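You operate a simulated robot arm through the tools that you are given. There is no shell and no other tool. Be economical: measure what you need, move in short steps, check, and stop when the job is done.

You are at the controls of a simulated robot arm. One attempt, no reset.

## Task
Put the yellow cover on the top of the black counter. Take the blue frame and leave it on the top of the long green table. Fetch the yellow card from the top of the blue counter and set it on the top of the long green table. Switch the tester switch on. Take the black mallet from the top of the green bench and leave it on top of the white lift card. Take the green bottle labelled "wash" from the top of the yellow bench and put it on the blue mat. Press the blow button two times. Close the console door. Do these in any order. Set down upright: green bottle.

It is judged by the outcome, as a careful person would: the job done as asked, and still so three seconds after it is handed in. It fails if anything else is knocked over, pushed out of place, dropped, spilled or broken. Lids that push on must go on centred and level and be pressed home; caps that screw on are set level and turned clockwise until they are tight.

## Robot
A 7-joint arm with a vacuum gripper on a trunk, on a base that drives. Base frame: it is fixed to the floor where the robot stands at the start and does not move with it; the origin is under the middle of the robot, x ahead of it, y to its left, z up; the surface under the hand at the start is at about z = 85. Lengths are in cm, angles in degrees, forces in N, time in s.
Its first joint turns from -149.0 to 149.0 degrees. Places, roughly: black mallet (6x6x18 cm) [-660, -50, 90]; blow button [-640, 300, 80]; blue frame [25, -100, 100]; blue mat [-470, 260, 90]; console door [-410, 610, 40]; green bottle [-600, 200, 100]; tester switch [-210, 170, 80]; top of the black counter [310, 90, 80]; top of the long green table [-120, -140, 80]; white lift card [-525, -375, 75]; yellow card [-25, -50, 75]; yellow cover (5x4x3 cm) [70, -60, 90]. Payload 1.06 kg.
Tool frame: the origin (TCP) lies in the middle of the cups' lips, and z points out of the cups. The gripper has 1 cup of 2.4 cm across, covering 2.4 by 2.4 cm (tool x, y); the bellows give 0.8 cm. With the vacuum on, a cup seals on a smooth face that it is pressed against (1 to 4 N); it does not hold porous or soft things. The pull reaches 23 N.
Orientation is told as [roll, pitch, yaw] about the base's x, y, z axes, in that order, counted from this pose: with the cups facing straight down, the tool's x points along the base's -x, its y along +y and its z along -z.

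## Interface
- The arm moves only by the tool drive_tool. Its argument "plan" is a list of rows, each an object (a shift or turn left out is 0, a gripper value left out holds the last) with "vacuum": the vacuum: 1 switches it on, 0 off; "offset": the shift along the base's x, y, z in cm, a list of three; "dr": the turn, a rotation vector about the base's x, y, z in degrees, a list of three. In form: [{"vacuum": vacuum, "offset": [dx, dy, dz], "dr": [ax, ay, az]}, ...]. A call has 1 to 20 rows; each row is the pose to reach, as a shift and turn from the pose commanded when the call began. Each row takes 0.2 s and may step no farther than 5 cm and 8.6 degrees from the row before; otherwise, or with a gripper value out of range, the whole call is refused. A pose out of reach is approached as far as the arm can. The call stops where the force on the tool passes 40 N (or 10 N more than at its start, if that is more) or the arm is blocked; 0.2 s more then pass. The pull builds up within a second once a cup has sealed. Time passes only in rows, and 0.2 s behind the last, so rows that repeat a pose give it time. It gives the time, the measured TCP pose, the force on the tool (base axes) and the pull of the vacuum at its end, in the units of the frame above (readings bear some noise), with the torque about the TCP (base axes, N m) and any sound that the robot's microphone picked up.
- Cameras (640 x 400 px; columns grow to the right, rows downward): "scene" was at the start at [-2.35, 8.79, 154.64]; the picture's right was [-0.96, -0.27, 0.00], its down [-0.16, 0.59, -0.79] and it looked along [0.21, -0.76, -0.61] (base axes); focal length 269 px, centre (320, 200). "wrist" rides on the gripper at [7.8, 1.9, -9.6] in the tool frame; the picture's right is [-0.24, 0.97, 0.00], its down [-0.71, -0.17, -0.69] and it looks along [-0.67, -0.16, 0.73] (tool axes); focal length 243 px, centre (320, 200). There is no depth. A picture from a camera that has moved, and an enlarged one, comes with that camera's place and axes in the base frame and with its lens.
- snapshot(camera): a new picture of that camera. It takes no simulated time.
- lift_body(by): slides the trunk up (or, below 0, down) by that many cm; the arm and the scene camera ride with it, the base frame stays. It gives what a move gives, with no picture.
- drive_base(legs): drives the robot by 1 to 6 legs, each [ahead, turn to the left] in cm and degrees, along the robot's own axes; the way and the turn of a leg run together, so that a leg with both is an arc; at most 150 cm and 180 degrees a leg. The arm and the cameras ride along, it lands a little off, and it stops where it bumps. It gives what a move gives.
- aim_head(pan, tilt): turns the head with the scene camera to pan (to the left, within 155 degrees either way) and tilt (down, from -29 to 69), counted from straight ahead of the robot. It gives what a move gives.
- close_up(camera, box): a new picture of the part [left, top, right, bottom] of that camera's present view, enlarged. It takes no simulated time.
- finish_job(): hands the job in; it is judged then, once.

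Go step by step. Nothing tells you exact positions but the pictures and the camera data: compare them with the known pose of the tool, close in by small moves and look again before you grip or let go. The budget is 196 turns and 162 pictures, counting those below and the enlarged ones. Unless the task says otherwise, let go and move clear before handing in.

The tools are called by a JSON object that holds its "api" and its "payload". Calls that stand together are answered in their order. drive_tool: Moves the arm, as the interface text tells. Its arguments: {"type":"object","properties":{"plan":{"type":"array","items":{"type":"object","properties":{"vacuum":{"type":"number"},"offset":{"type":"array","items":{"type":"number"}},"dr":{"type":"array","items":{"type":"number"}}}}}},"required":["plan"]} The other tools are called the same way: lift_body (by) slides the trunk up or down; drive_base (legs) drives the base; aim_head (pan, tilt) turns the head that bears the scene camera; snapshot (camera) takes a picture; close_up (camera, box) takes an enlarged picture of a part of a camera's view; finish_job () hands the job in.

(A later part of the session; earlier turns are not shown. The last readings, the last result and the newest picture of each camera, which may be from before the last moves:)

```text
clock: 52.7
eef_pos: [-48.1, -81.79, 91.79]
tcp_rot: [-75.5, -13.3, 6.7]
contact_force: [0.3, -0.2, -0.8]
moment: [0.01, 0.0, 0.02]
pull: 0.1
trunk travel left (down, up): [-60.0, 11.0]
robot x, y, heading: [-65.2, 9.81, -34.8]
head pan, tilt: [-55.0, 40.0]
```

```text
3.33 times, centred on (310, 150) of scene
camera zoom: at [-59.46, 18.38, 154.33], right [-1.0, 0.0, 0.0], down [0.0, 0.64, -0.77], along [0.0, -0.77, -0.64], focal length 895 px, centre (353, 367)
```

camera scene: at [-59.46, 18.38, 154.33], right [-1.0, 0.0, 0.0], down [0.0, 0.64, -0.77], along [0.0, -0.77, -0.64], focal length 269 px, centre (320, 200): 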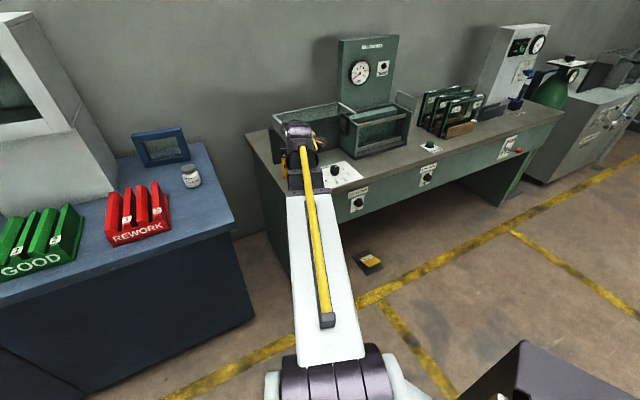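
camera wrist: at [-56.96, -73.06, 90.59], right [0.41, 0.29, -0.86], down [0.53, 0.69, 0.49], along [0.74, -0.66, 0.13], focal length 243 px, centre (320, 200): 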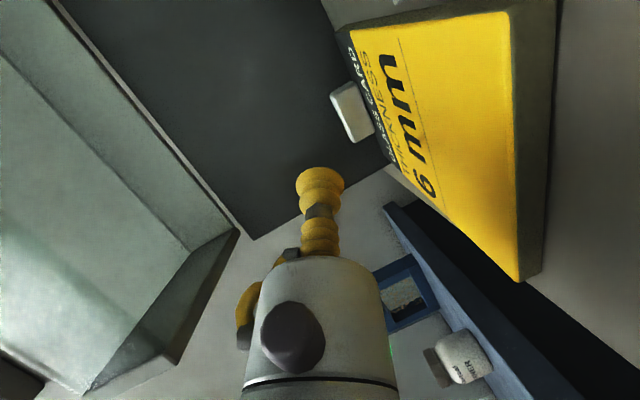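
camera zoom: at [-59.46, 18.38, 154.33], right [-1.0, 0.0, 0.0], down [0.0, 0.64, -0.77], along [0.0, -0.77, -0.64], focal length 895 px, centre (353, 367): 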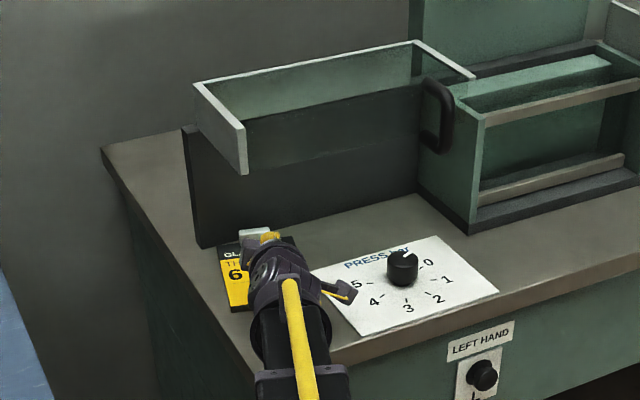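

My touch tipped the card back and it now seems to lie flat on the table. I'll retract and confirm.

{"api": "drive_tool", "payload": {"plan": [{"vacuum": 0, "offset": [-0.7, 3.83, 1.5]}, {"offset": [-1.3, 7.66, 3]}, {"offset": [-2, 11, 6]}, {"offset": [-2, 13, 10]}, {"offset": [-2, 14, 14]}, {"offset": [-2, 14, 18.5]}, {"offset": [-2, 14, 23]}]}}

{"api": "close_up", "payload": {"camera": "scene", "box": [230, 90, 390, 210]}}

{"api": "snapshot", "payload": {"camera": "wrist"}}

```text
clock: 54.3
eef_pos: [-50.01, -67.74, 114.85]
tcp_rot: [-75.5, -13.3, 6.8]
contact_force: [-0.4, 0.1, 0.5]
moment: [0.0, -0.01, -0.03]
pull: 0.1
trunk travel left (down, up): [-60.0, 11.0]
robot x, y, heading: [-65.23, 10.0, -34.9]
head pan, tilt: [-55.0, 40.0]
```

```text
3.33 times, centred on (310, 150) of scene
camera zoom: at [-59.46, 18.38, 154.33], right [-1.0, 0.0, 0.0], down [0.0, 0.64, -0.77], along [0.0, -0.77, -0.64], focal length 895 px, centre (353, 367)
```

zoom: 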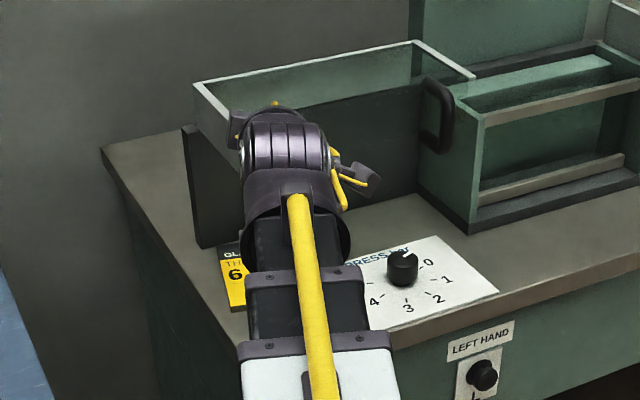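

```text
123 pictures are left
camera wrist: at [-58.95, -59.0, 113.55], right [0.41, 0.29, -0.86], down [0.53, 0.69, 0.49], along [0.74, -0.66, 0.13], focal length 243 px, centre (320, 200)
```

wrist: 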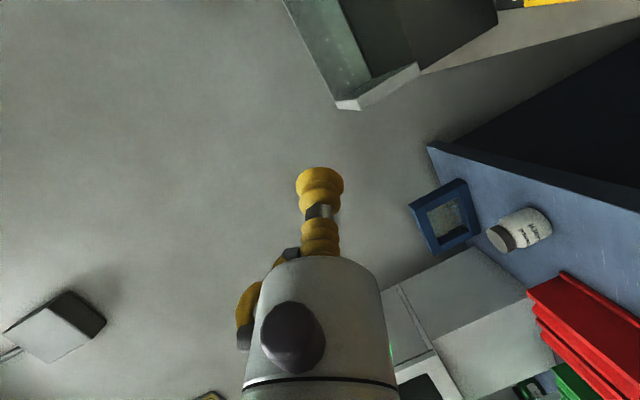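

The card lies flat. Now I'll straighten the tool, tuck the arm and check the card unobstructed.

{"api": "drive_tool", "payload": {"plan": [{"offset": [0, 0, 0], "dr": [7.5, 1.18, 0]}, {"offset": [0, 0, 0], "dr": [15, 2.4, 0]}, {"offset": [0, 0, 0], "dr": [22.5, 3.5, 0]}, {"offset": [0, 0.5, 0], "dr": [30, 4.7, 0]}, {"offset": [0, 2, 0], "dr": [37.5, 5.9, 0]}, {"offset": [0, 4, 0], "dr": [45, 7.1, 0]}, {"offset": [0, 6, 0], "dr": [52.5, 8.2, 0]}, {"offset": [0, 8, 0], "dr": [60, 9.4, 0]}, {"offset": [2, 10, 0], "dr": [67.5, 10.6, 0]}, {"offset": [4, 12, 0], "dr": [75, 11.8, 0]}, {"offset": [8, 13, 0], "dr": [75, 11.8, 0]}, {"offset": [12, 14, 0], "dr": [75, 11.8, 0]}, {"offset": [16, 15, 0], "dr": [75, 11.8, 0]}]}}

{"api": "close_up", "payload": {"camera": "scene", "box": [230, 90, 390, 210]}}

```text
clock: 57.1
eef_pos: [-34.27, -52.56, 114.9]
tcp_rot: [0.3, -1.3, -4.5]
contact_force: [0.2, 0.0, 0.3]
moment: [-0.02, -0.04, 0.01]
pull: 0.1
trunk travel left (down, up): [-60.0, 11.0]
robot x, y, heading: [-65.49, 10.18, -34.9]
head pan, tilt: [-55.0, 40.0]
```

```text
3.33 times, centred on (310, 150) of scene
camera zoom: at [-59.46, 18.39, 154.33], right [-1.0, 0.0, 0.0], down [0.0, 0.64, -0.77], along [0.0, -0.77, -0.64], focal length 895 px, centre (353, 367)
```

zoom: 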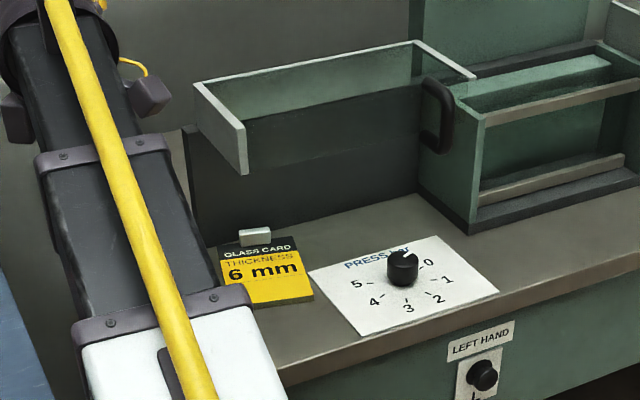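

The card is set flat on the green table. Next the blue frame: I'll tuck the arm and drive back to the blue counter.

{"api": "drive_tool", "payload": {"plan": [{"offset": [-4.4, 0, 0.5]}, {"offset": [-8.8, 0.5, 0.5]}, {"offset": [-13.2, 1, 0.5]}, {"offset": [-17.6, 1, 0.5]}, {"offset": [-22, 2, 0.5]}, {"offset": [-26.4, 3, 0.5]}, {"offset": [-30.8, 4, 0.5]}, {"offset": [-35.2, 5, 0.5]}, {"offset": [-39.6, 6, 0.5]}, {"offset": [-44, 7, 0.5]}, {"offset": [-48.4, 8, 0.5]}, {"offset": [-52.8, 9, 0.5]}, {"offset": [-56, 10, 0.5]}]}}

{"api": "drive_base", "payload": {"legs": [[0, 25], [63, 0]]}}

{"api": "aim_head", "payload": {"pan": -55, "tilt": 40}}

{"api": "snapshot", "payload": {"camera": "scene"}}

{"api": "snapshot", "payload": {"camera": "wrist"}}

```text
clock: 59.9
eef_pos: [-90.25, -42.89, 115.38]
tcp_rot: [0.3, -1.1, -4.4]
contact_force: [0.1, -0.2, 0.1]
moment: [-0.02, -0.03, -0.01]
pull: 0.3
trunk travel left (down, up): [-60.0, 11.0]
robot x, y, heading: [-65.38, 9.91, -34.8]
head pan, tilt: [-55.0, 40.0]
```

```text
clock: 64.7
eef_pos: [-3.7, -59.48, 115.45]
tcp_rot: [0.2, -1.2, 20.2]
contact_force: [-0.5, -0.1, -0.3]
moment: [-0.02, -0.03, 0.03]
pull: 0.0
trunk travel left (down, up): [-60.0, 11.0]
robot x, y, heading: [-2.89, -1.08, -10.3]
head pan, tilt: [-55.0, 40.0]
```

```text
clock: 65.3
eef_pos: [-3.66, -59.48, 115.38]
tcp_rot: [0.3, -1.3, 20.2]
contact_force: [-0.5, 0.9, -0.1]
moment: [0.02, -0.02, 0.0]
pull: 0.1
trunk travel left (down, up): [-60.0, 11.0]
robot x, y, heading: [-3.05, -1.1, -10.3]
head pan, tilt: [-55.0, 40.0]
```

```text
121 pictures are left
camera scene: at [-1.14, 9.09, 154.33], right [-0.91, -0.42, 0.0], down [-0.27, 0.58, -0.77], along [0.32, -0.7, -0.64], focal length 269 px, centre (320, 200)
```

scene: 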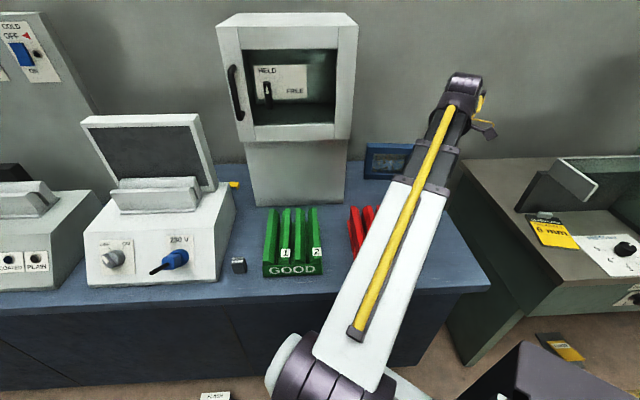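

```text
120 pictures are left
camera wrist: at [-11.8, -60.53, 124.85], right [-0.11, 0.99, 0.01], down [0.71, 0.07, 0.7], along [0.69, 0.09, -0.72], focal length 243 px, centre (320, 200)
```

wrist: 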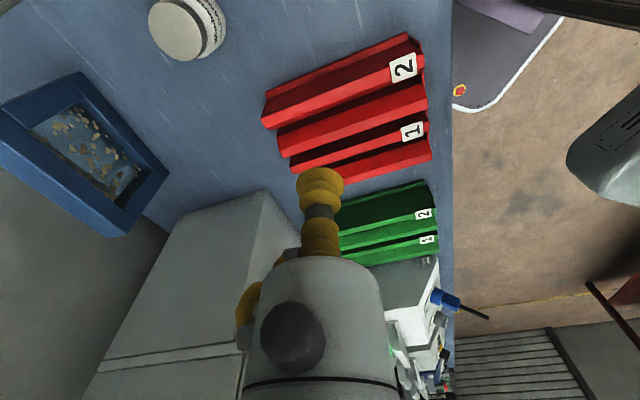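

Frame bottom edge runs from about (3.6,-94) to (22.5,-87.6), top near z≈102. I'll move the tool nearer and look at its top.

{"api": "drive_tool", "payload": {"plan": [{"offset": [0, -4.5, 1]}, {"offset": [0, -9, 2]}, {"offset": [0, -13.5, 2]}, {"offset": [1, -18, 2]}, {"offset": [3, -22, 2]}, {"offset": [6, -25, 2]}, {"offset": [6, -25, 2]}]}}

{"api": "snapshot", "payload": {"camera": "wrist"}}

{"api": "close_up", "payload": {"camera": "scene", "box": [330, 90, 490, 210]}}

```text
clock: 66.9
eef_pos: [2.48, -84.58, 117.3]
tcp_rot: [0.3, -1.2, 20.1]
contact_force: [-0.1, -0.4, 0.0]
moment: [0.02, -0.01, 0.0]
pull: 0.0
trunk travel left (down, up): [-60.0, 11.0]
robot x, y, heading: [-2.98, -0.55, -10.3]
head pan, tilt: [-55.0, 40.0]
```

```text
119 pictures are left
camera wrist: at [-5.77, -85.58, 126.84], right [-0.11, 0.99, 0.01], down [0.71, 0.07, 0.7], along [0.69, 0.09, -0.72], focal length 243 px, centre (320, 200)
```

wrist: 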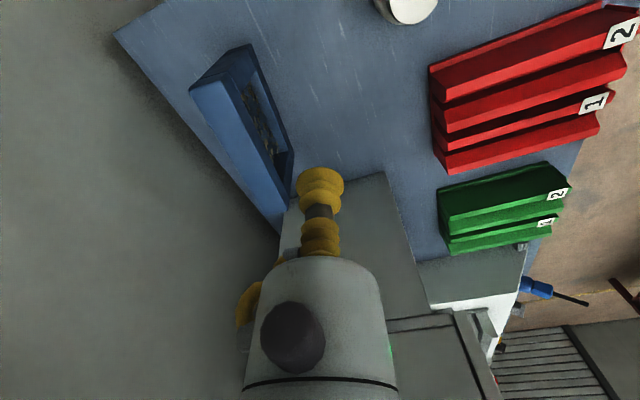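

```text
3.33 times, centred on (410, 150) of scene
camera zoom: at [-1.11, 9.07, 154.33], right [-0.91, -0.42, 0.0], down [-0.27, 0.58, -0.77], along [0.32, -0.7, -0.64], focal length 895 px, centre (20, 367)
```

zoom: 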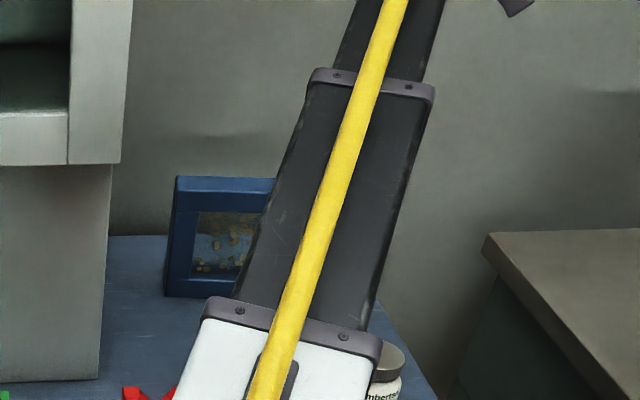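

{"api": "close_up", "payload": {"camera": "wrist", "box": [150, 20, 330, 250]}}

{"api": "drive_tool", "payload": {"plan": [{"offset": [4, -2.5, -2]}, {"offset": [8, -5, -4]}, {"offset": [9.6, -5.9, -7]}, {"offset": [9.6, -5.9, -10]}, {"offset": [9.6, -5.9, -10]}]}}

{"api": "snapshot", "payload": {"camera": "wrist"}}

```text
1.74 times, centred on (240, 135) of wrist
camera zoom: at [-5.77, -85.58, 126.84], right [-0.11, 0.99, 0.01], down [0.71, 0.07, 0.7], along [0.69, 0.09, -0.72], focal length 422 px, centre (459, 313)
```

zoom: 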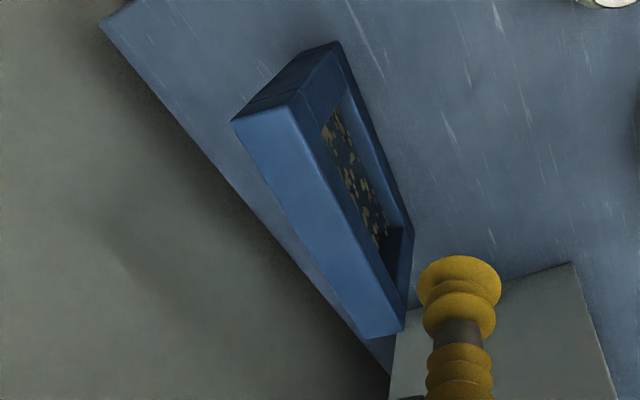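

```text
refused: row 1 steps farther than a row can; nothing moved
```

```text
116 pictures are left
camera wrist: at [-5.77, -85.58, 126.84], right [-0.11, 0.99, 0.01], down [0.71, 0.07, 0.7], along [0.69, 0.09, -0.72], focal length 243 px, centre (320, 200)
```

wrist: 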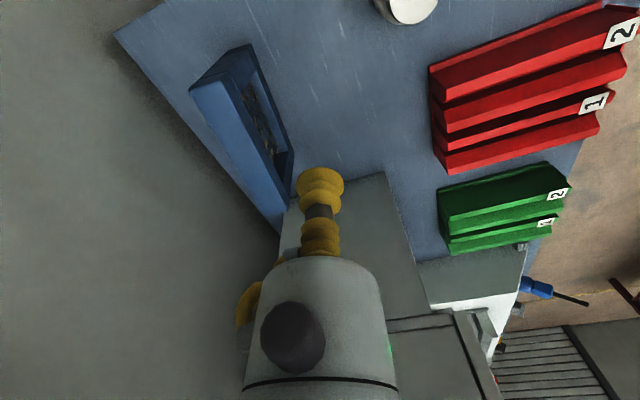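

{"api": "drive_tool", "payload": {"plan": [{"offset": [3, -2.5, -2]}, {"offset": [6, -5, -4]}, {"offset": [9.7, -7.3, -5]}, {"offset": [9.7, -7.3, -9]}, {"offset": [9.7, -7.3, -12]}, {"offset": [9.7, -7.3, -12]}]}}

{"api": "snapshot", "payload": {"camera": "wrist"}}

{"api": "close_up", "payload": {"camera": "scene", "box": [330, 90, 490, 210]}}

```text
clock: 68.3
eef_pos: [11.99, -91.8, 105.43]
tcp_rot: [0.3, -1.2, 20.1]
contact_force: [-0.4, -0.4, 0.4]
moment: [-0.02, 0.03, -0.04]
pull: 0.1
trunk travel left (down, up): [-60.0, 11.0]
robot x, y, heading: [-3.35, -1.19, -10.2]
head pan, tilt: [-55.0, 40.0]
```

```text
115 pictures are left
camera wrist: at [3.85, -92.82, 114.84], right [-0.11, 0.99, 0.01], down [0.71, 0.07, 0.7], along [0.69, 0.09, -0.72], focal length 243 px, centre (320, 200)
```

wrist: 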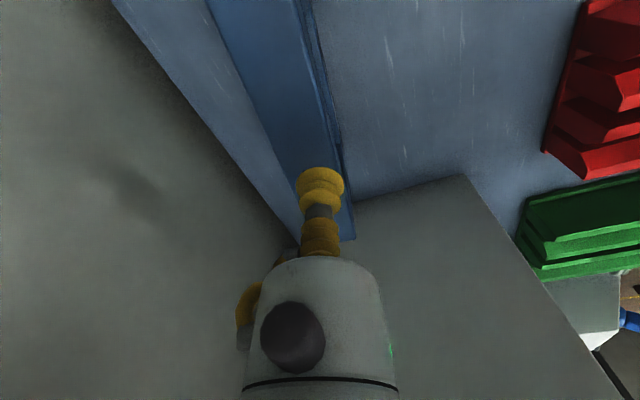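

```text
3.33 times, centred on (410, 150) of scene
camera zoom: at [-1.14, 9.06, 154.33], right [-0.91, -0.42, 0.0], down [-0.27, 0.58, -0.77], along [0.32, -0.7, -0.64], focal length 895 px, centre (20, 367)
```

zoom: 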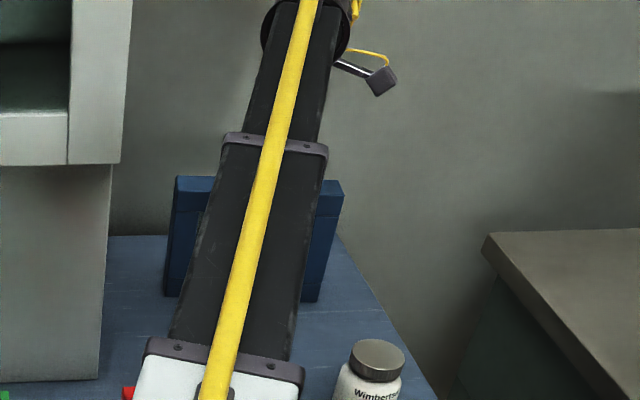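

I'll shift 1 cm toward the wall to centre on the top edge and descend gently with the vacuum on.

{"api": "drive_tool", "payload": {"plan": [{"vacuum": 1, "offset": [0.5, -0.9, 0]}, {"offset": [0.5, -0.9, -1.5]}, {"offset": [0.5, -0.9, -2.2]}, {"offset": [0.5, -0.9, -2.6]}, {"offset": [0.5, -0.9, -3]}, {"offset": [0.5, -0.9, -3]}]}}

```text
clock: 69.7
eef_pos: [12.55, -92.7, 102.43]
tcp_rot: [0.3, -1.2, 20.2]
contact_force: [0.4, 0.4, -0.1]
moment: [0.0, 0.01, -0.02]
pull: 0.0
trunk travel left (down, up): [-60.0, 11.0]
robot x, y, heading: [-2.99, -1.31, -10.2]
head pan, tilt: [-55.0, 40.0]
```

{"api": "drive_tool", "payload": {"plan": [{"offset": [0, 0, -0.3]}, {"offset": [0, 0, -0.6]}, {"offset": [0, 0, -0.6]}]}}

{"api": "snapshot", "payload": {"camera": "wrist"}}

```text
clock: 70.5
eef_pos: [12.67, -92.66, 101.65]
tcp_rot: [0.3, -1.2, 20.2]
contact_force: [-0.3, 1.0, -0.5]
moment: [0.0, -0.02, -0.04]
pull: 0.1
trunk travel left (down, up): [-60.0, 11.0]
robot x, y, heading: [-3.16, -1.0, -10.3]
head pan, tilt: [-55.0, 40.0]
```

```text
113 pictures are left
camera wrist: at [4.37, -93.73, 111.24], right [-0.11, 0.99, 0.01], down [0.71, 0.07, 0.7], along [0.69, 0.09, -0.72], focal length 243 px, centre (320, 200)
```

wrist: 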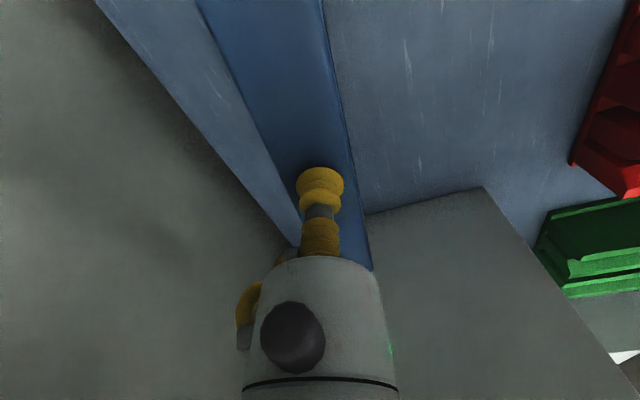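

{"api": "drive_tool", "payload": {"plan": [{"offset": [0, 0, -0.3]}, {"offset": [0, 0, -0.6]}, {"offset": [0, 0, -0.6]}]}}

```text
clock: 71.3
eef_pos: [12.55, -92.56, 101.17]
tcp_rot: [0.2, -1.2, 20.2]
contact_force: [0.0, -0.4, -0.1]
moment: [-0.03, 0.1, 0.01]
pull: 22.9
trunk travel left (down, up): [-60.0, 11.0]
robot x, y, heading: [-2.99, -0.65, -10.1]
head pan, tilt: [-55.0, 40.0]
```

Frame sealed. I'll lift it to z≈124, bring it in close and tuck before driving.

{"api": "drive_tool", "payload": {"plan": [{"offset": [0, 0, 2]}, {"offset": [0, 0, 6]}, {"offset": [0, 0, 10.5]}, {"offset": [0, 0, 15]}, {"offset": [0, 0, 19]}, {"offset": [0, 0, 23]}, {"offset": [-3, 4, 23]}, {"offset": [-6, 8, 23]}, {"offset": [-9, 12, 23]}, {"offset": [-12, 16, 23]}, {"offset": [-15, 20, 23]}, {"offset": [-18, 24, 23]}, {"offset": [-20.5, 28, 23]}, {"offset": [-23, 31, 23]}, {"offset": [-26, 33, 23]}, {"offset": [-26, 33, 23]}]}}

{"api": "snapshot", "payload": {"camera": "scene"}}

{"api": "snapshot", "payload": {"camera": "wrist"}}

```text
clock: 74.7
eef_pos: [-13.86, -61.35, 120.95]
tcp_rot: [-1.2, -0.3, 20.3]
contact_force: [0.6, -0.3, -5.3]
moment: [-0.02, 0.06, 0.03]
pull: 22.6
out of reach, approached as far as the arm can: row 12, 13, 14, 15, 16
trunk travel left (down, up): [-60.0, 11.0]
robot x, y, heading: [-3.01, -0.96, -10.0]
head pan, tilt: [-55.0, 40.0]
```

```text
112 pictures are left
camera scene: at [-1.17, 9.06, 154.33], right [-0.91, -0.42, 0.0], down [-0.27, 0.58, -0.77], along [0.32, -0.7, -0.64], focal length 269 px, centre (320, 200)
```

scene: 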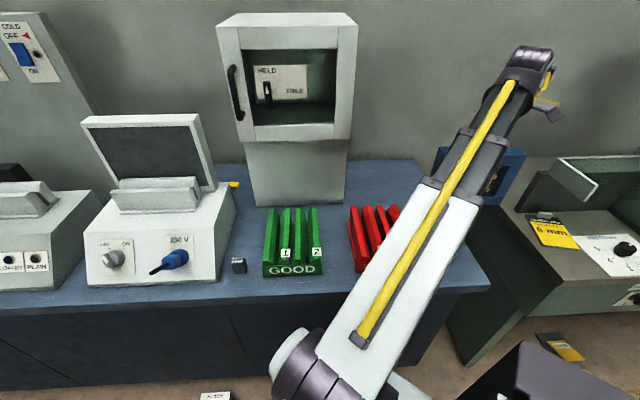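

```text
111 pictures are left
camera wrist: at [-21.98, -62.27, 130.53], right [-0.11, 0.99, -0.02], down [0.72, 0.09, 0.69], along [0.69, 0.07, -0.72], focal length 243 px, centre (320, 200)
```

wrist: 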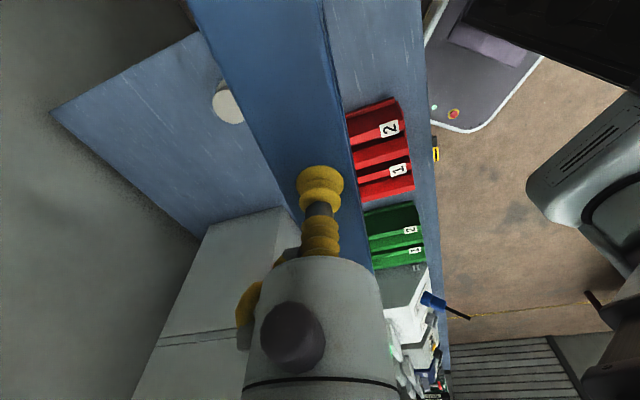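

Frame held firmly. I'll raise the trunk a little, turn and back up to the green table.

{"api": "lift_body", "payload": {"by": 8}}

{"api": "drive_base", "payload": {"legs": [[0, 19], [-73, 0]]}}

{"api": "aim_head", "payload": {"pan": -100, "tilt": 38}}

{"api": "snapshot", "payload": {"camera": "scene"}}

```text
clock: 75.8
eef_pos: [-13.91, -61.47, 129.02]
tcp_rot: [-1.1, -0.1, 20.1]
contact_force: [-0.8, 1.0, -4.7]
moment: [-0.04, 0.04, 0.0]
pull: 22.7
trunk travel left (down, up): [-68.0, 3.0]
robot x, y, heading: [-3.18, -0.39, -10.2]
head pan, tilt: [-55.0, 40.0]
```

```text
clock: 80.8
eef_pos: [-65.34, -72.71, 129.0]
tcp_rot: [-1.0, -0.2, 39.0]
contact_force: [-0.5, -0.1, -4.4]
moment: [0.03, 0.03, 0.01]
pull: 23.0
trunk travel left (down, up): [-68.0, 3.0]
robot x, y, heading: [-74.99, -11.99, 9.0]
head pan, tilt: [-55.0, 40.0]
```

```text
clock: 81.9
eef_pos: [-65.29, -72.71, 128.87]
tcp_rot: [-1.0, -0.2, 39.0]
contact_force: [-0.9, -0.7, -4.5]
moment: [0.01, 0.03, -0.03]
pull: 22.8
trunk travel left (down, up): [-68.0, 3.0]
robot x, y, heading: [-74.76, -11.69, 8.7]
head pan, tilt: [-100.0, 38.0]
```

```text
110 pictures are left
camera scene: at [-82.18, -4.28, 162.63], right [-1.0, 0.02, 0.0], down [0.01, 0.62, -0.79], along [-0.02, -0.79, -0.62], focal length 269 px, centre (320, 200)
```

scene: 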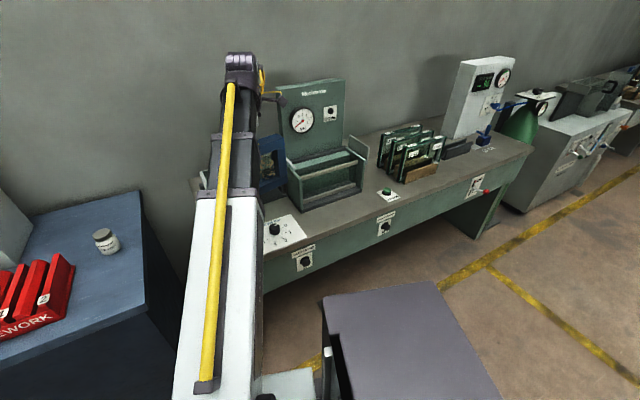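

{"api": "close_up", "payload": {"camera": "scene", "box": [240, 90, 480, 270]}}

```text
2.22 times, centred on (360, 180) of scene
camera zoom: at [-82.18, -4.28, 162.63], right [-1.0, 0.02, 0.0], down [0.01, 0.62, -0.79], along [-0.02, -0.79, -0.62], focal length 597 px, centre (231, 244)
```

zoom: 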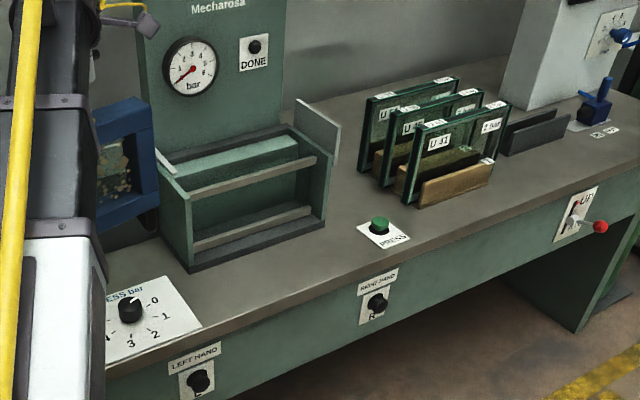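

Free strip in front of the machine between the pressure plate and the PRESS button: centre about (-95,-96). I'll move the frame over it, aligned with the wall, and look.

{"api": "drive_tool", "payload": {"plan": [{"offset": [-3.3, -2.56, 0], "dr": [0, 0, -2.1]}, {"offset": [-6.6, -5.1, 0], "dr": [0, 0, -4.2]}, {"offset": [-9.9, -7.7, 0], "dr": [0, 0, -6.3]}, {"offset": [-13.2, -10.2, 0], "dr": [0, 0, -8.4]}, {"offset": [-16.5, -12.8, 0], "dr": [0, 0, -10.5]}, {"offset": [-19.8, -15.3, 0], "dr": [0, 0, -12.6]}, {"offset": [-23.1, -17.9, 0], "dr": [0, 0, -14.7]}, {"offset": [-26.4, -20.4, 0], "dr": [0, 0, -16.8]}, {"offset": [-29.6, -23, 0], "dr": [0, 0, -18.8]}, {"offset": [-29.6, -23, -4]}, {"offset": [-29.6, -23, -8]}]}}

{"api": "snapshot", "payload": {"camera": "scene"}}

{"api": "snapshot", "payload": {"camera": "wrist"}}

```text
refused: row 10 steps farther than a row can; nothing moved
```

```text
108 pictures are left
camera scene: at [-82.18, -4.28, 162.63], right [-1.0, 0.02, 0.0], down [0.01, 0.62, -0.79], along [-0.02, -0.79, -0.62], focal length 269 px, centre (320, 200)
```

scene: 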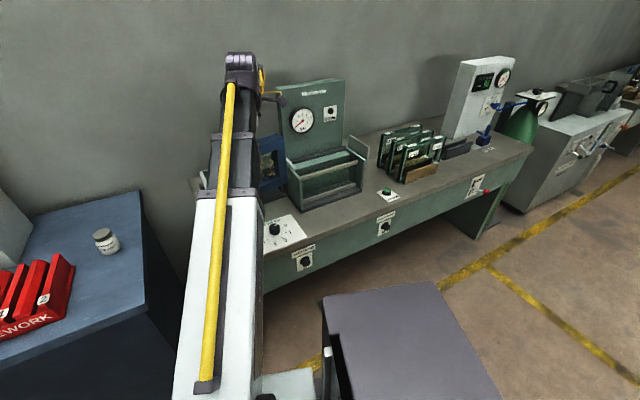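

```text
107 pictures are left
camera wrist: at [-72.71, -76.08, 138.54], right [-0.43, 0.9, -0.02], down [0.65, 0.32, 0.69], along [0.63, 0.29, -0.72], focal length 243 px, centre (320, 200)
```

wrist: 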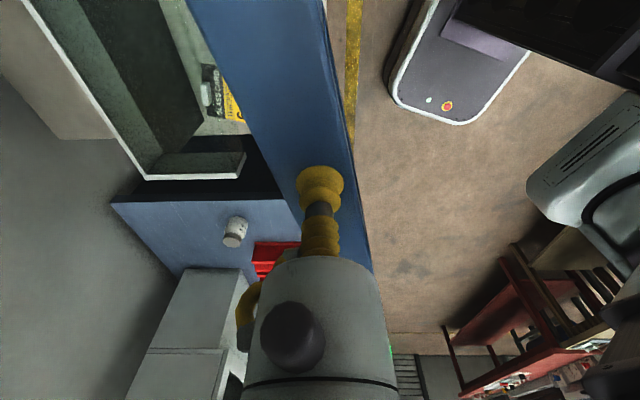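

{"api": "drive_tool", "payload": {"plan": [{"offset": [-3.3, -2.56, 0], "dr": [0, 0, -2.1]}, {"offset": [-6.6, -5.1, 0], "dr": [0, 0, -4.2]}, {"offset": [-9.9, -7.7, 0], "dr": [0, 0, -6.3]}, {"offset": [-13.2, -10.2, 0], "dr": [0, 0, -8.4]}, {"offset": [-16.5, -12.8, 0], "dr": [0, 0, -10.5]}, {"offset": [-19.8, -15.3, 0], "dr": [0, 0, -12.6]}, {"offset": [-23.1, -17.9, 0], "dr": [0, 0, -14.7]}, {"offset": [-26.4, -20.4, 0], "dr": [0, 0, -16.8]}, {"offset": [-29.6, -23, 0], "dr": [0, 0, -18.8]}, {"offset": [-29.6, -23, -4], "dr": [0, 0, -18.8]}, {"offset": [-29.6, -23, -8], "dr": [0, 0, -18.8]}, {"offset": [-29.6, -23, -8], "dr": [0, 0, -18.8]}]}}

{"api": "snapshot", "payload": {"camera": "scene"}}

{"api": "snapshot", "payload": {"camera": "wrist"}}

```text
clock: 84.5
eef_pos: [-94.98, -95.71, 120.99]
tcp_rot: [-1.0, -0.2, 20.4]
contact_force: [-0.4, -0.1, -4.9]
moment: [0.01, 0.05, -0.02]
pull: 23.0
trunk travel left (down, up): [-68.0, 3.0]
robot x, y, heading: [-74.76, -11.8, 8.7]
head pan, tilt: [-100.0, 38.0]
```

```text
106 pictures are left
camera scene: at [-82.23, -4.31, 162.63], right [-1.0, 0.02, 0.0], down [0.01, 0.62, -0.79], along [-0.02, -0.79, -0.62], focal length 269 px, centre (320, 200)
```

scene: 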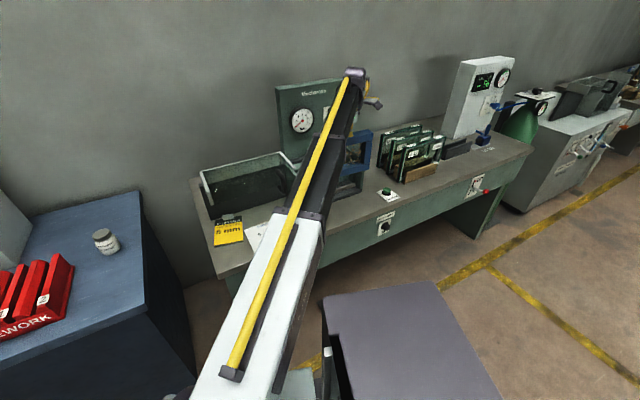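

```text
105 pictures are left
camera wrist: at [-103.04, -96.5, 130.5], right [-0.12, 0.99, -0.02], down [0.72, 0.1, 0.69], along [0.69, 0.07, -0.72], focal length 243 px, centre (320, 200)
```

wrist: 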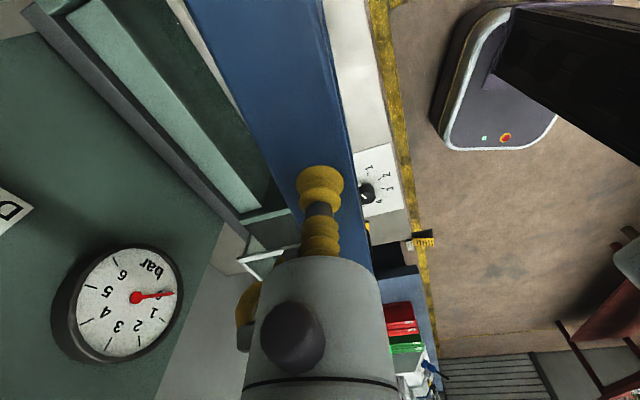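

Clearances look fine (about 6–7 cm front and back). I'll lower the frame.

{"api": "drive_tool", "payload": {"plan": [{"offset": [0, 0, -4.5]}, {"offset": [0, 0, -9]}, {"offset": [0, 0, -13.5]}, {"offset": [0, 0, -17]}, {"offset": [0, 0, -18.5]}, {"offset": [0, 0, -18.9]}, {"offset": [0, 0, -18.9]}]}}

{"api": "close_up", "payload": {"camera": "scene", "box": [240, 90, 480, 270]}}

```text
clock: 86.1
eef_pos: [-94.97, -95.67, 101.99]
tcp_rot: [-1.1, -0.2, 20.3]
contact_force: [0.2, -0.3, -4.7]
moment: [0.03, 0.08, -0.03]
pull: 23.1
trunk travel left (down, up): [-68.0, 3.0]
robot x, y, heading: [-74.87, -11.84, 9.0]
head pan, tilt: [-100.0, 38.0]
```

```text
2.22 times, centred on (360, 180) of scene
camera zoom: at [-82.21, -4.3, 162.63], right [-1.0, 0.02, 0.0], down [0.01, 0.62, -0.79], along [-0.02, -0.79, -0.62], focal length 597 px, centre (231, 244)
```

zoom: 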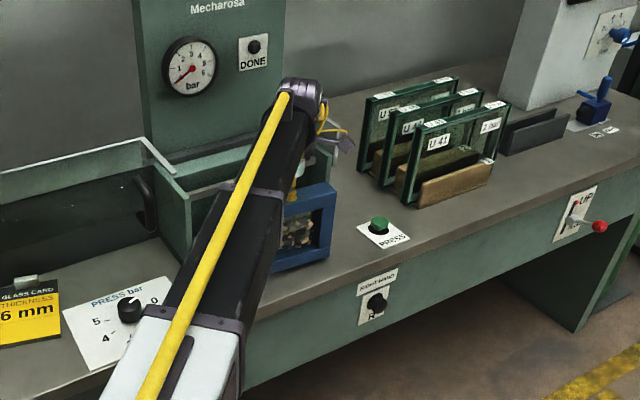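

{"api": "drive_tool", "payload": {"plan": [{"offset": [0, 0, -0.3]}, {"offset": [0, 0, -0.6]}, {"offset": [0, 0, -0.6]}]}}

```text
clock: 86.9
eef_pos: [-94.99, -95.66, 101.46]
tcp_rot: [-0.9, -0.1, 20.3]
contact_force: [0.1, 0.0, -5.3]
moment: [-0.02, 0.07, -0.01]
pull: 22.8
trunk travel left (down, up): [-68.0, 3.0]
robot x, y, heading: [-74.67, -11.93, 8.8]
head pan, tilt: [-100.0, 38.0]
```

{"api": "drive_tool", "payload": {"plan": [{"offset": [0, 0, -0.3]}, {"offset": [0, 0, -0.6]}, {"offset": [0, 0, -0.6]}]}}

```text
clock: 87.7
eef_pos: [-94.99, -95.59, 101.02]
tcp_rot: [-1.2, -0.3, 20.3]
contact_force: [-2.6, -2.3, 11.5]
moment: [0.06, -0.15, 0.05]
pull: 22.6
trunk travel left (down, up): [-68.0, 3.0]
robot x, y, heading: [-74.63, -12.24, 8.8]
head pan, tilt: [-100.0, 38.0]
```

It rests on the table. Release and rise.

{"api": "drive_tool", "payload": {"plan": [{"offset": [0, 0, 0.2]}, {"vacuum": 0, "offset": [0, 0, 0.2]}, {"offset": [0, 0, 0.2]}, {"offset": [0, 0, 0.2]}, {"offset": [0, 0, 0.7]}, {"offset": [0, 0, 3]}, {"offset": [0, 0, 7]}, {"offset": [0, 0, 11]}, {"offset": [0, 0, 15]}, {"offset": [2, 4, 19]}, {"offset": [4, 8, 19]}, {"offset": [6, 12, 19]}, {"offset": [8, 16, 19]}, {"offset": [9, 20, 19]}]}}

{"api": "aim_head", "payload": {"pan": -110, "tilt": 38}}

{"api": "snapshot", "payload": {"camera": "scene"}}

```text
refused: row 10 steps farther than a row can; nothing moved
```

```text
clock: 88.5
eef_pos: [-94.99, -95.51, 101.08]
tcp_rot: [-1.1, -0.2, 20.4]
contact_force: [-3.8, -2.9, 8.8]
moment: [0.11, -0.06, -0.01]
pull: 22.5
trunk travel left (down, up): [-68.0, 3.0]
robot x, y, heading: [-74.58, -11.36, 8.7]
head pan, tilt: [-110.0, 38.0]
```

```text
103 pictures are left
camera scene: at [-83.72, -4.0, 162.62], right [-0.98, 0.19, 0.0], down [0.12, 0.6, -0.79], along [-0.15, -0.77, -0.62], focal length 269 px, centre (320, 200)
```

scene: 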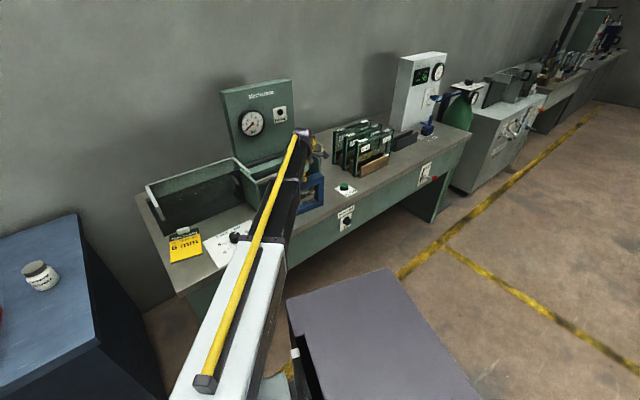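

{"api": "drive_tool", "payload": {"plan": [{"offset": [0, 0, 0.2]}, {"vacuum": 0, "offset": [0, 0, 0.2]}, {"offset": [0, 0, 0.2]}, {"offset": [0, 0, 0.2]}, {"offset": [0, 0, 0.7]}, {"offset": [0, 0, 3]}, {"offset": [0, 0, 7]}, {"offset": [0, 0, 11]}, {"offset": [0, 0, 15]}, {"offset": [1, 3, 17]}, {"offset": [3, 7, 17]}, {"offset": [5, 11, 17]}, {"offset": [7, 15, 17]}, {"offset": [9, 19, 17]}, {"offset": [11, 23, 17]}]}}

{"api": "snapshot", "payload": {"camera": "scene"}}

{"api": "snapshot", "payload": {"camera": "wrist"}}

```text
clock: 91.7
eef_pos: [-83.91, -72.62, 117.76]
tcp_rot: [-1.1, -0.2, 20.3]
contact_force: [-0.5, 0.2, 0.6]
moment: [0.02, -0.02, 0.01]
pull: 0.1
trunk travel left (down, up): [-68.0, 3.0]
robot x, y, heading: [-74.79, -11.89, 8.6]
head pan, tilt: [-110.0, 38.0]
```

```text
102 pictures are left
camera scene: at [-83.69, -4.05, 162.63], right [-0.98, 0.2, 0.0], down [0.12, 0.6, -0.79], along [-0.15, -0.77, -0.62], focal length 269 px, centre (320, 200)
```

scene: 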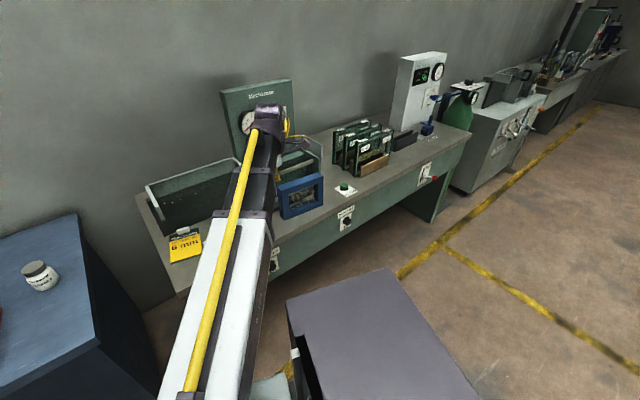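

```text
101 pictures are left
camera wrist: at [-91.97, -73.35, 127.45], right [-0.12, 0.99, -0.02], down [0.72, 0.1, 0.69], along [0.69, 0.07, -0.72], focal length 243 px, centre (320, 200)
```

wrist: 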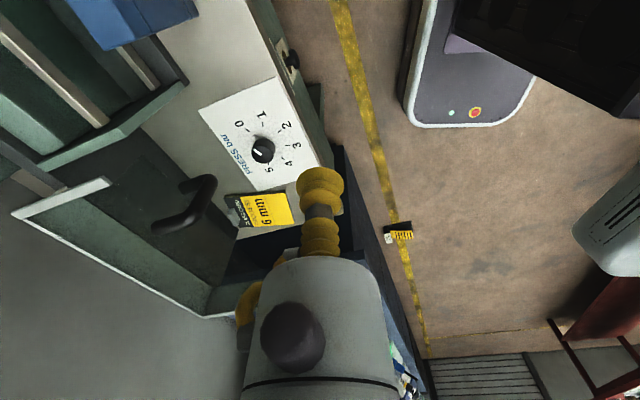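

Frame and card are on the green table. Next is the yellow cover: drive back to the blue counter.

{"api": "drive_base", "payload": {"legs": [[0, 4.4], [87, 0]]}}

{"api": "lift_body", "payload": {"by": -8}}

{"api": "aim_head", "payload": {"pan": -60, "tilt": 40}}

{"api": "snapshot", "payload": {"camera": "scene"}}

```text
clock: 96.7
eef_pos: [5.18, -53.49, 117.93]
tcp_rot: [-1.1, -0.2, 24.8]
contact_force: [-0.4, 0.2, -0.4]
moment: [0.03, -0.02, -0.01]
pull: 0.2
trunk travel left (down, up): [-68.0, 3.0]
robot x, y, heading: [9.96, 8.03, 13.1]
head pan, tilt: [-110.0, 38.0]
```

```text
clock: 97.9
eef_pos: [5.24, -53.45, 109.93]
tcp_rot: [-1.1, -0.3, 24.8]
contact_force: [0.1, 0.7, 0.1]
moment: [-0.02, 0.01, 0.01]
pull: 0.1
trunk travel left (down, up): [-60.0, 11.0]
robot x, y, heading: [9.58, 8.19, 13.1]
head pan, tilt: [-110.0, 38.0]
```

```text
clock: 99.1
eef_pos: [5.15, -53.35, 109.82]
tcp_rot: [-1.1, -0.2, 24.7]
contact_force: [-1.2, 0.2, -0.4]
moment: [0.02, 0.0, 0.03]
pull: 0.0
trunk travel left (down, up): [-60.0, 11.0]
robot x, y, heading: [9.46, 7.6, 13.2]
head pan, tilt: [-60.0, 40.0]
```

```text
100 pictures are left
camera scene: at [6.94, 17.31, 154.33], right [-0.73, -0.68, 0.0], down [-0.44, 0.47, -0.77], along [0.52, -0.56, -0.64], focal length 269 px, centre (320, 200)
```

scene: 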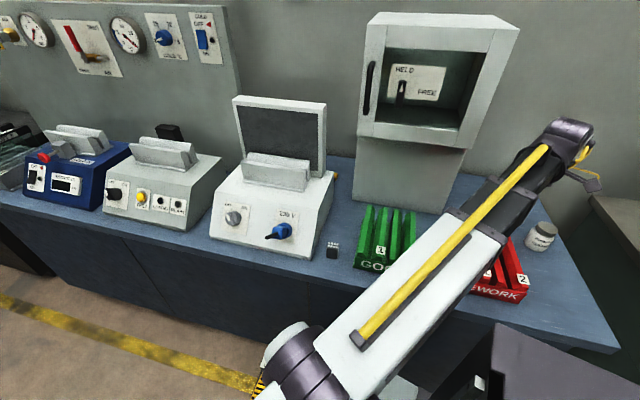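

{"api": "close_up", "payload": {"camera": "scene", "box": [220, 80, 400, 270]}}

{"api": "lift_body", "payload": {"by": 11}}

{"api": "close_up", "payload": {"camera": "scene", "box": [220, 80, 400, 270]}}

```text
2.11 times, centred on (310, 175) of scene
camera zoom: at [6.94, 17.31, 154.33], right [-0.73, -0.68, 0.0], down [-0.44, 0.47, -0.77], along [0.52, -0.56, -0.64], focal length 566 px, centre (341, 253)
```

zoom: 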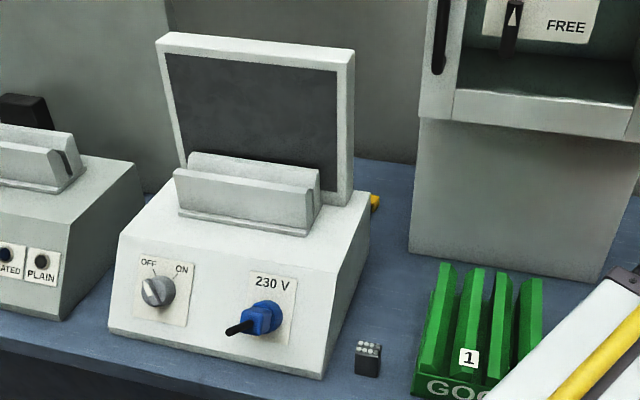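

```text
clock: 100.5
eef_pos: [5.26, -53.45, 120.97]
tcp_rot: [-1.0, -0.3, 24.7]
contact_force: [1.1, -0.3, 0.3]
moment: [-0.01, 0.04, -0.04]
pull: 0.1
trunk travel left (down, up): [-71.0, 0.0]
robot x, y, heading: [9.67, 8.09, 13.1]
head pan, tilt: [-60.0, 40.0]
```

```text
2.11 times, centred on (310, 175) of scene
camera zoom: at [6.94, 17.31, 165.33], right [-0.73, -0.68, 0.0], down [-0.44, 0.47, -0.77], along [0.52, -0.56, -0.64], focal length 566 px, centre (341, 253)
```

zoom: 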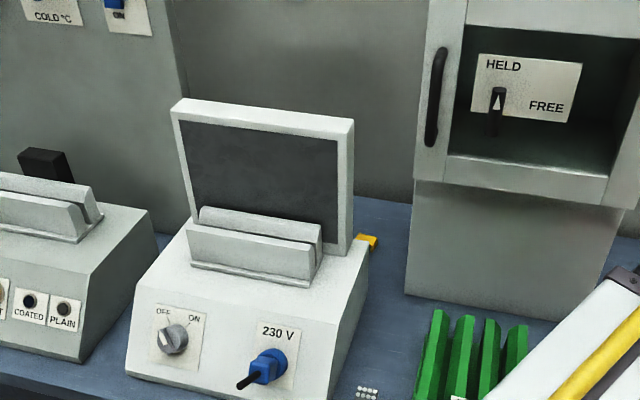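

The cover is at about (68.5,-57,88), behind the tester's screen and beside the cabinet; the passage between them is narrow, so I'll measure it with the wrist camera from the front.

{"api": "drive_tool", "payload": {"plan": [{"offset": [4.4, 1, 0], "dr": [0, 0, -8]}, {"offset": [8.8, 2, 0], "dr": [0, 0, -16]}, {"offset": [13.2, 3.2, 0], "dr": [0, 0, -24]}, {"offset": [17.5, 4.4, 0], "dr": [0, 0, -32]}, {"offset": [21.7, 5.8, 0], "dr": [0, 0, -40]}, {"offset": [25.7, 7.6, 0], "dr": [0, 0, -48]}, {"offset": [29.7, 9.7, 0], "dr": [0, 0, -56]}, {"offset": [33.4, 12, 0], "dr": [0, 0, -64]}, {"offset": [36.7, 15, 0], "dr": [0, 0, -72]}, {"offset": [39.7, 18, 0], "dr": [0, 0, -80]}, {"offset": [39.7, 18, 0], "dr": [0, 0, -80]}]}}

{"api": "snapshot", "payload": {"camera": "wrist"}}

{"api": "snapshot", "payload": {"camera": "scene"}}

```text
clock: 102.9
eef_pos: [44.95, -35.47, 121.06]
tcp_rot: [-1.1, -0.1, -55.3]
contact_force: [0.0, 0.3, -0.4]
moment: [-0.02, 0.0, -0.02]
pull: 0.1
trunk travel left (down, up): [-71.0, 0.0]
robot x, y, heading: [9.41, 7.39, 13.2]
head pan, tilt: [-60.0, 40.0]
```

```text
97 pictures are left
camera wrist: at [42.19, -27.79, 130.56], right [0.93, 0.36, -0.02], down [0.27, -0.67, 0.69], along [0.24, -0.65, -0.72], focal length 243 px, centre (320, 200)
```

wrist: 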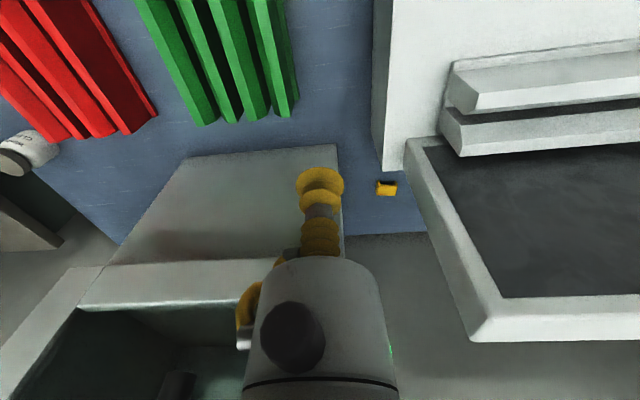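

```text
96 pictures are left
camera scene: at [6.96, 17.33, 165.33], right [-0.73, -0.68, 0.0], down [-0.44, 0.47, -0.77], along [0.52, -0.56, -0.64], focal length 269 px, centre (320, 200)
```

scene: 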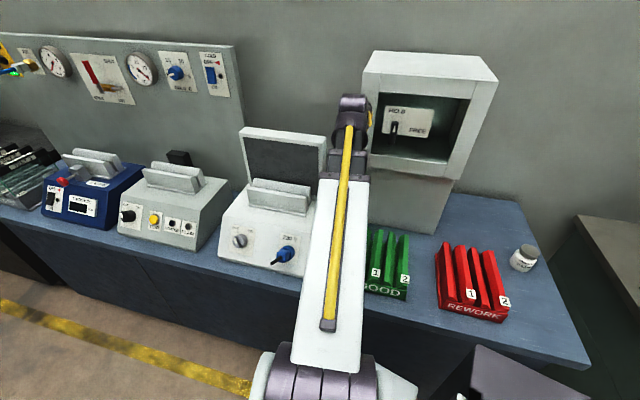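

{"api": "close_up", "payload": {"camera": "scene", "box": [280, 70, 440, 210]}}

{"api": "close_up", "payload": {"camera": "wrist", "box": [290, 100, 490, 250]}}

```text
2.86 times, centred on (360, 140) of scene
camera zoom: at [6.96, 17.33, 165.33], right [-0.73, -0.68, 0.0], down [-0.44, 0.47, -0.77], along [0.52, -0.56, -0.64], focal length 767 px, centre (206, 371)
```

zoom: 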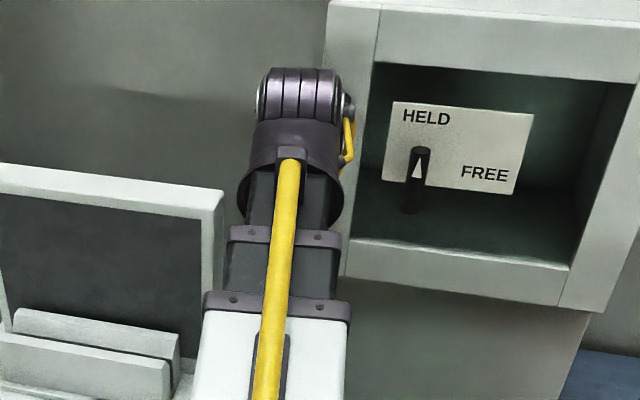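

```text
2.67 times, centred on (390, 175) of wrist
camera zoom: at [42.19, -27.79, 130.56], right [0.93, 0.36, -0.02], down [0.27, -0.67, 0.69], along [0.24, -0.65, -0.72], focal length 647 px, centre (133, 267)
```

zoom: 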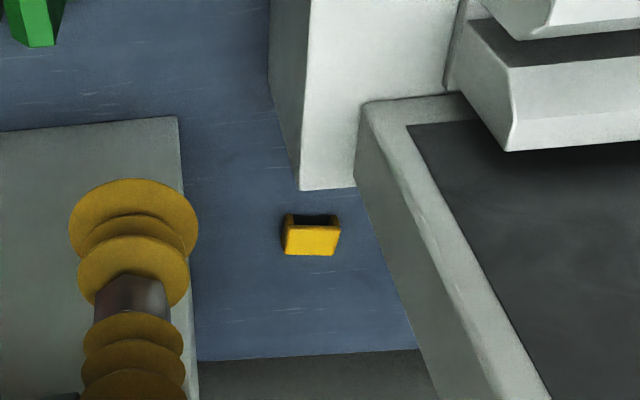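

The passage is about 10.5 cm wide and the arm's boom end about 6–8 cm, so the arm must enter along azimuth ≈ −41° to the cover at (69.1,-56.9). I'll reposition the base to about (2,1) for that.

{"api": "drive_base", "payload": {"legs": [[0, 27.7], [-9.8, 0]]}}

{"api": "aim_head", "payload": {"pan": -82, "tilt": 38}}

{"api": "snapshot", "payload": {"camera": "scene"}}

```text
clock: 104.7
eef_pos: [59.72, -16.23, 121.01]
tcp_rot: [-1.1, -0.2, -29.6]
contact_force: [-0.3, -1.1, -0.2]
moment: [0.02, -0.03, 0.02]
pull: 0.1
trunk travel left (down, up): [-71.0, 0.0]
robot x, y, heading: [9.16, 7.27, 38.1]
head pan, tilt: [-60.0, 40.0]
stopped in leg 1: the robot was blocked; the commanded pose is now the measured one
```

```text
clock: 105.5
eef_pos: [59.59, -16.29, 121.02]
tcp_rot: [-1.1, -0.2, -29.5]
contact_force: [0.0, -0.3, 0.0]
moment: [-0.02, -0.01, 0.0]
pull: 0.1
trunk travel left (down, up): [-71.0, 0.0]
robot x, y, heading: [9.23, 7.48, 37.9]
head pan, tilt: [-82.0, 38.0]
```

```text
93 pictures are left
camera scene: at [1.11, 12.25, 165.63], right [-0.69, -0.72, 0.0], down [-0.44, 0.43, -0.79], along [0.57, -0.55, -0.62], focal length 269 px, centre (320, 200)
```

scene: 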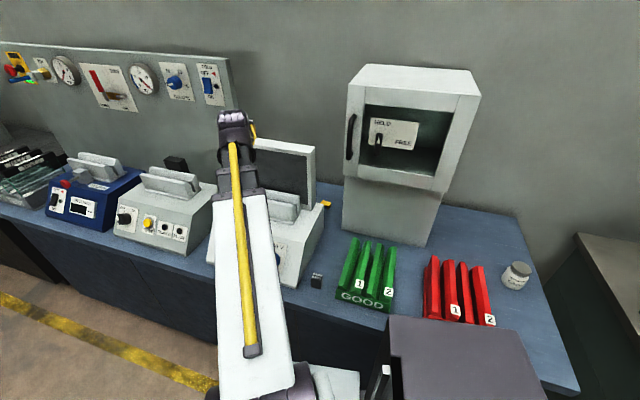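

The base's rear deck touched something on turning; I'll turn back and simply reverse 10 cm along heading 13°, which is also on the wanted line.

{"api": "drive_base", "payload": {"legs": [[0, -25], [-10, 0]]}}

{"api": "aim_head", "payload": {"pan": -55, "tilt": 38}}

{"api": "snapshot", "payload": {"camera": "scene"}}

```text
clock: 108.0
eef_pos: [35.3, -37.6, 121.1]
tcp_rot: [-1.2, -0.2, -54.5]
contact_force: [0.1, 0.2, -0.7]
moment: [-0.01, -0.02, -0.01]
pull: 0.1
trunk travel left (down, up): [-71.0, 0.0]
robot x, y, heading: [-0.81, 4.99, 13.1]
head pan, tilt: [-82.0, 38.0]
```

```text
clock: 108.9
eef_pos: [35.25, -37.65, 121.1]
tcp_rot: [-1.1, -0.2, -54.6]
contact_force: [0.3, 0.1, -0.6]
moment: [0.0, 0.0, 0.03]
pull: 0.1
trunk travel left (down, up): [-71.0, 0.0]
robot x, y, heading: [-0.56, 5.49, 13.2]
head pan, tilt: [-55.0, 38.0]
```

```text
92 pictures are left
camera scene: at [-2.66, 15.11, 165.63], right [-0.67, -0.74, 0.0], down [-0.46, 0.41, -0.79], along [0.59, -0.53, -0.62], focal length 269 px, centre (320, 200)
```

scene: 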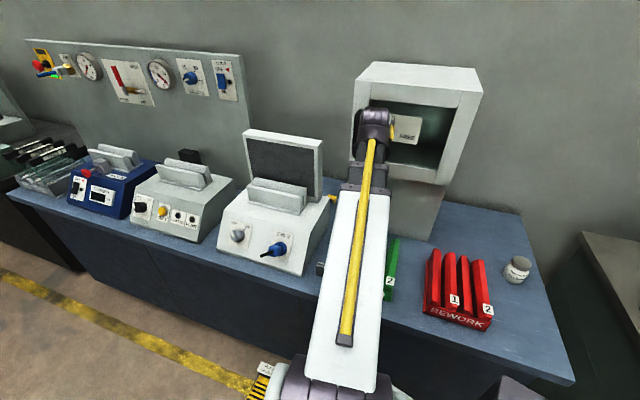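

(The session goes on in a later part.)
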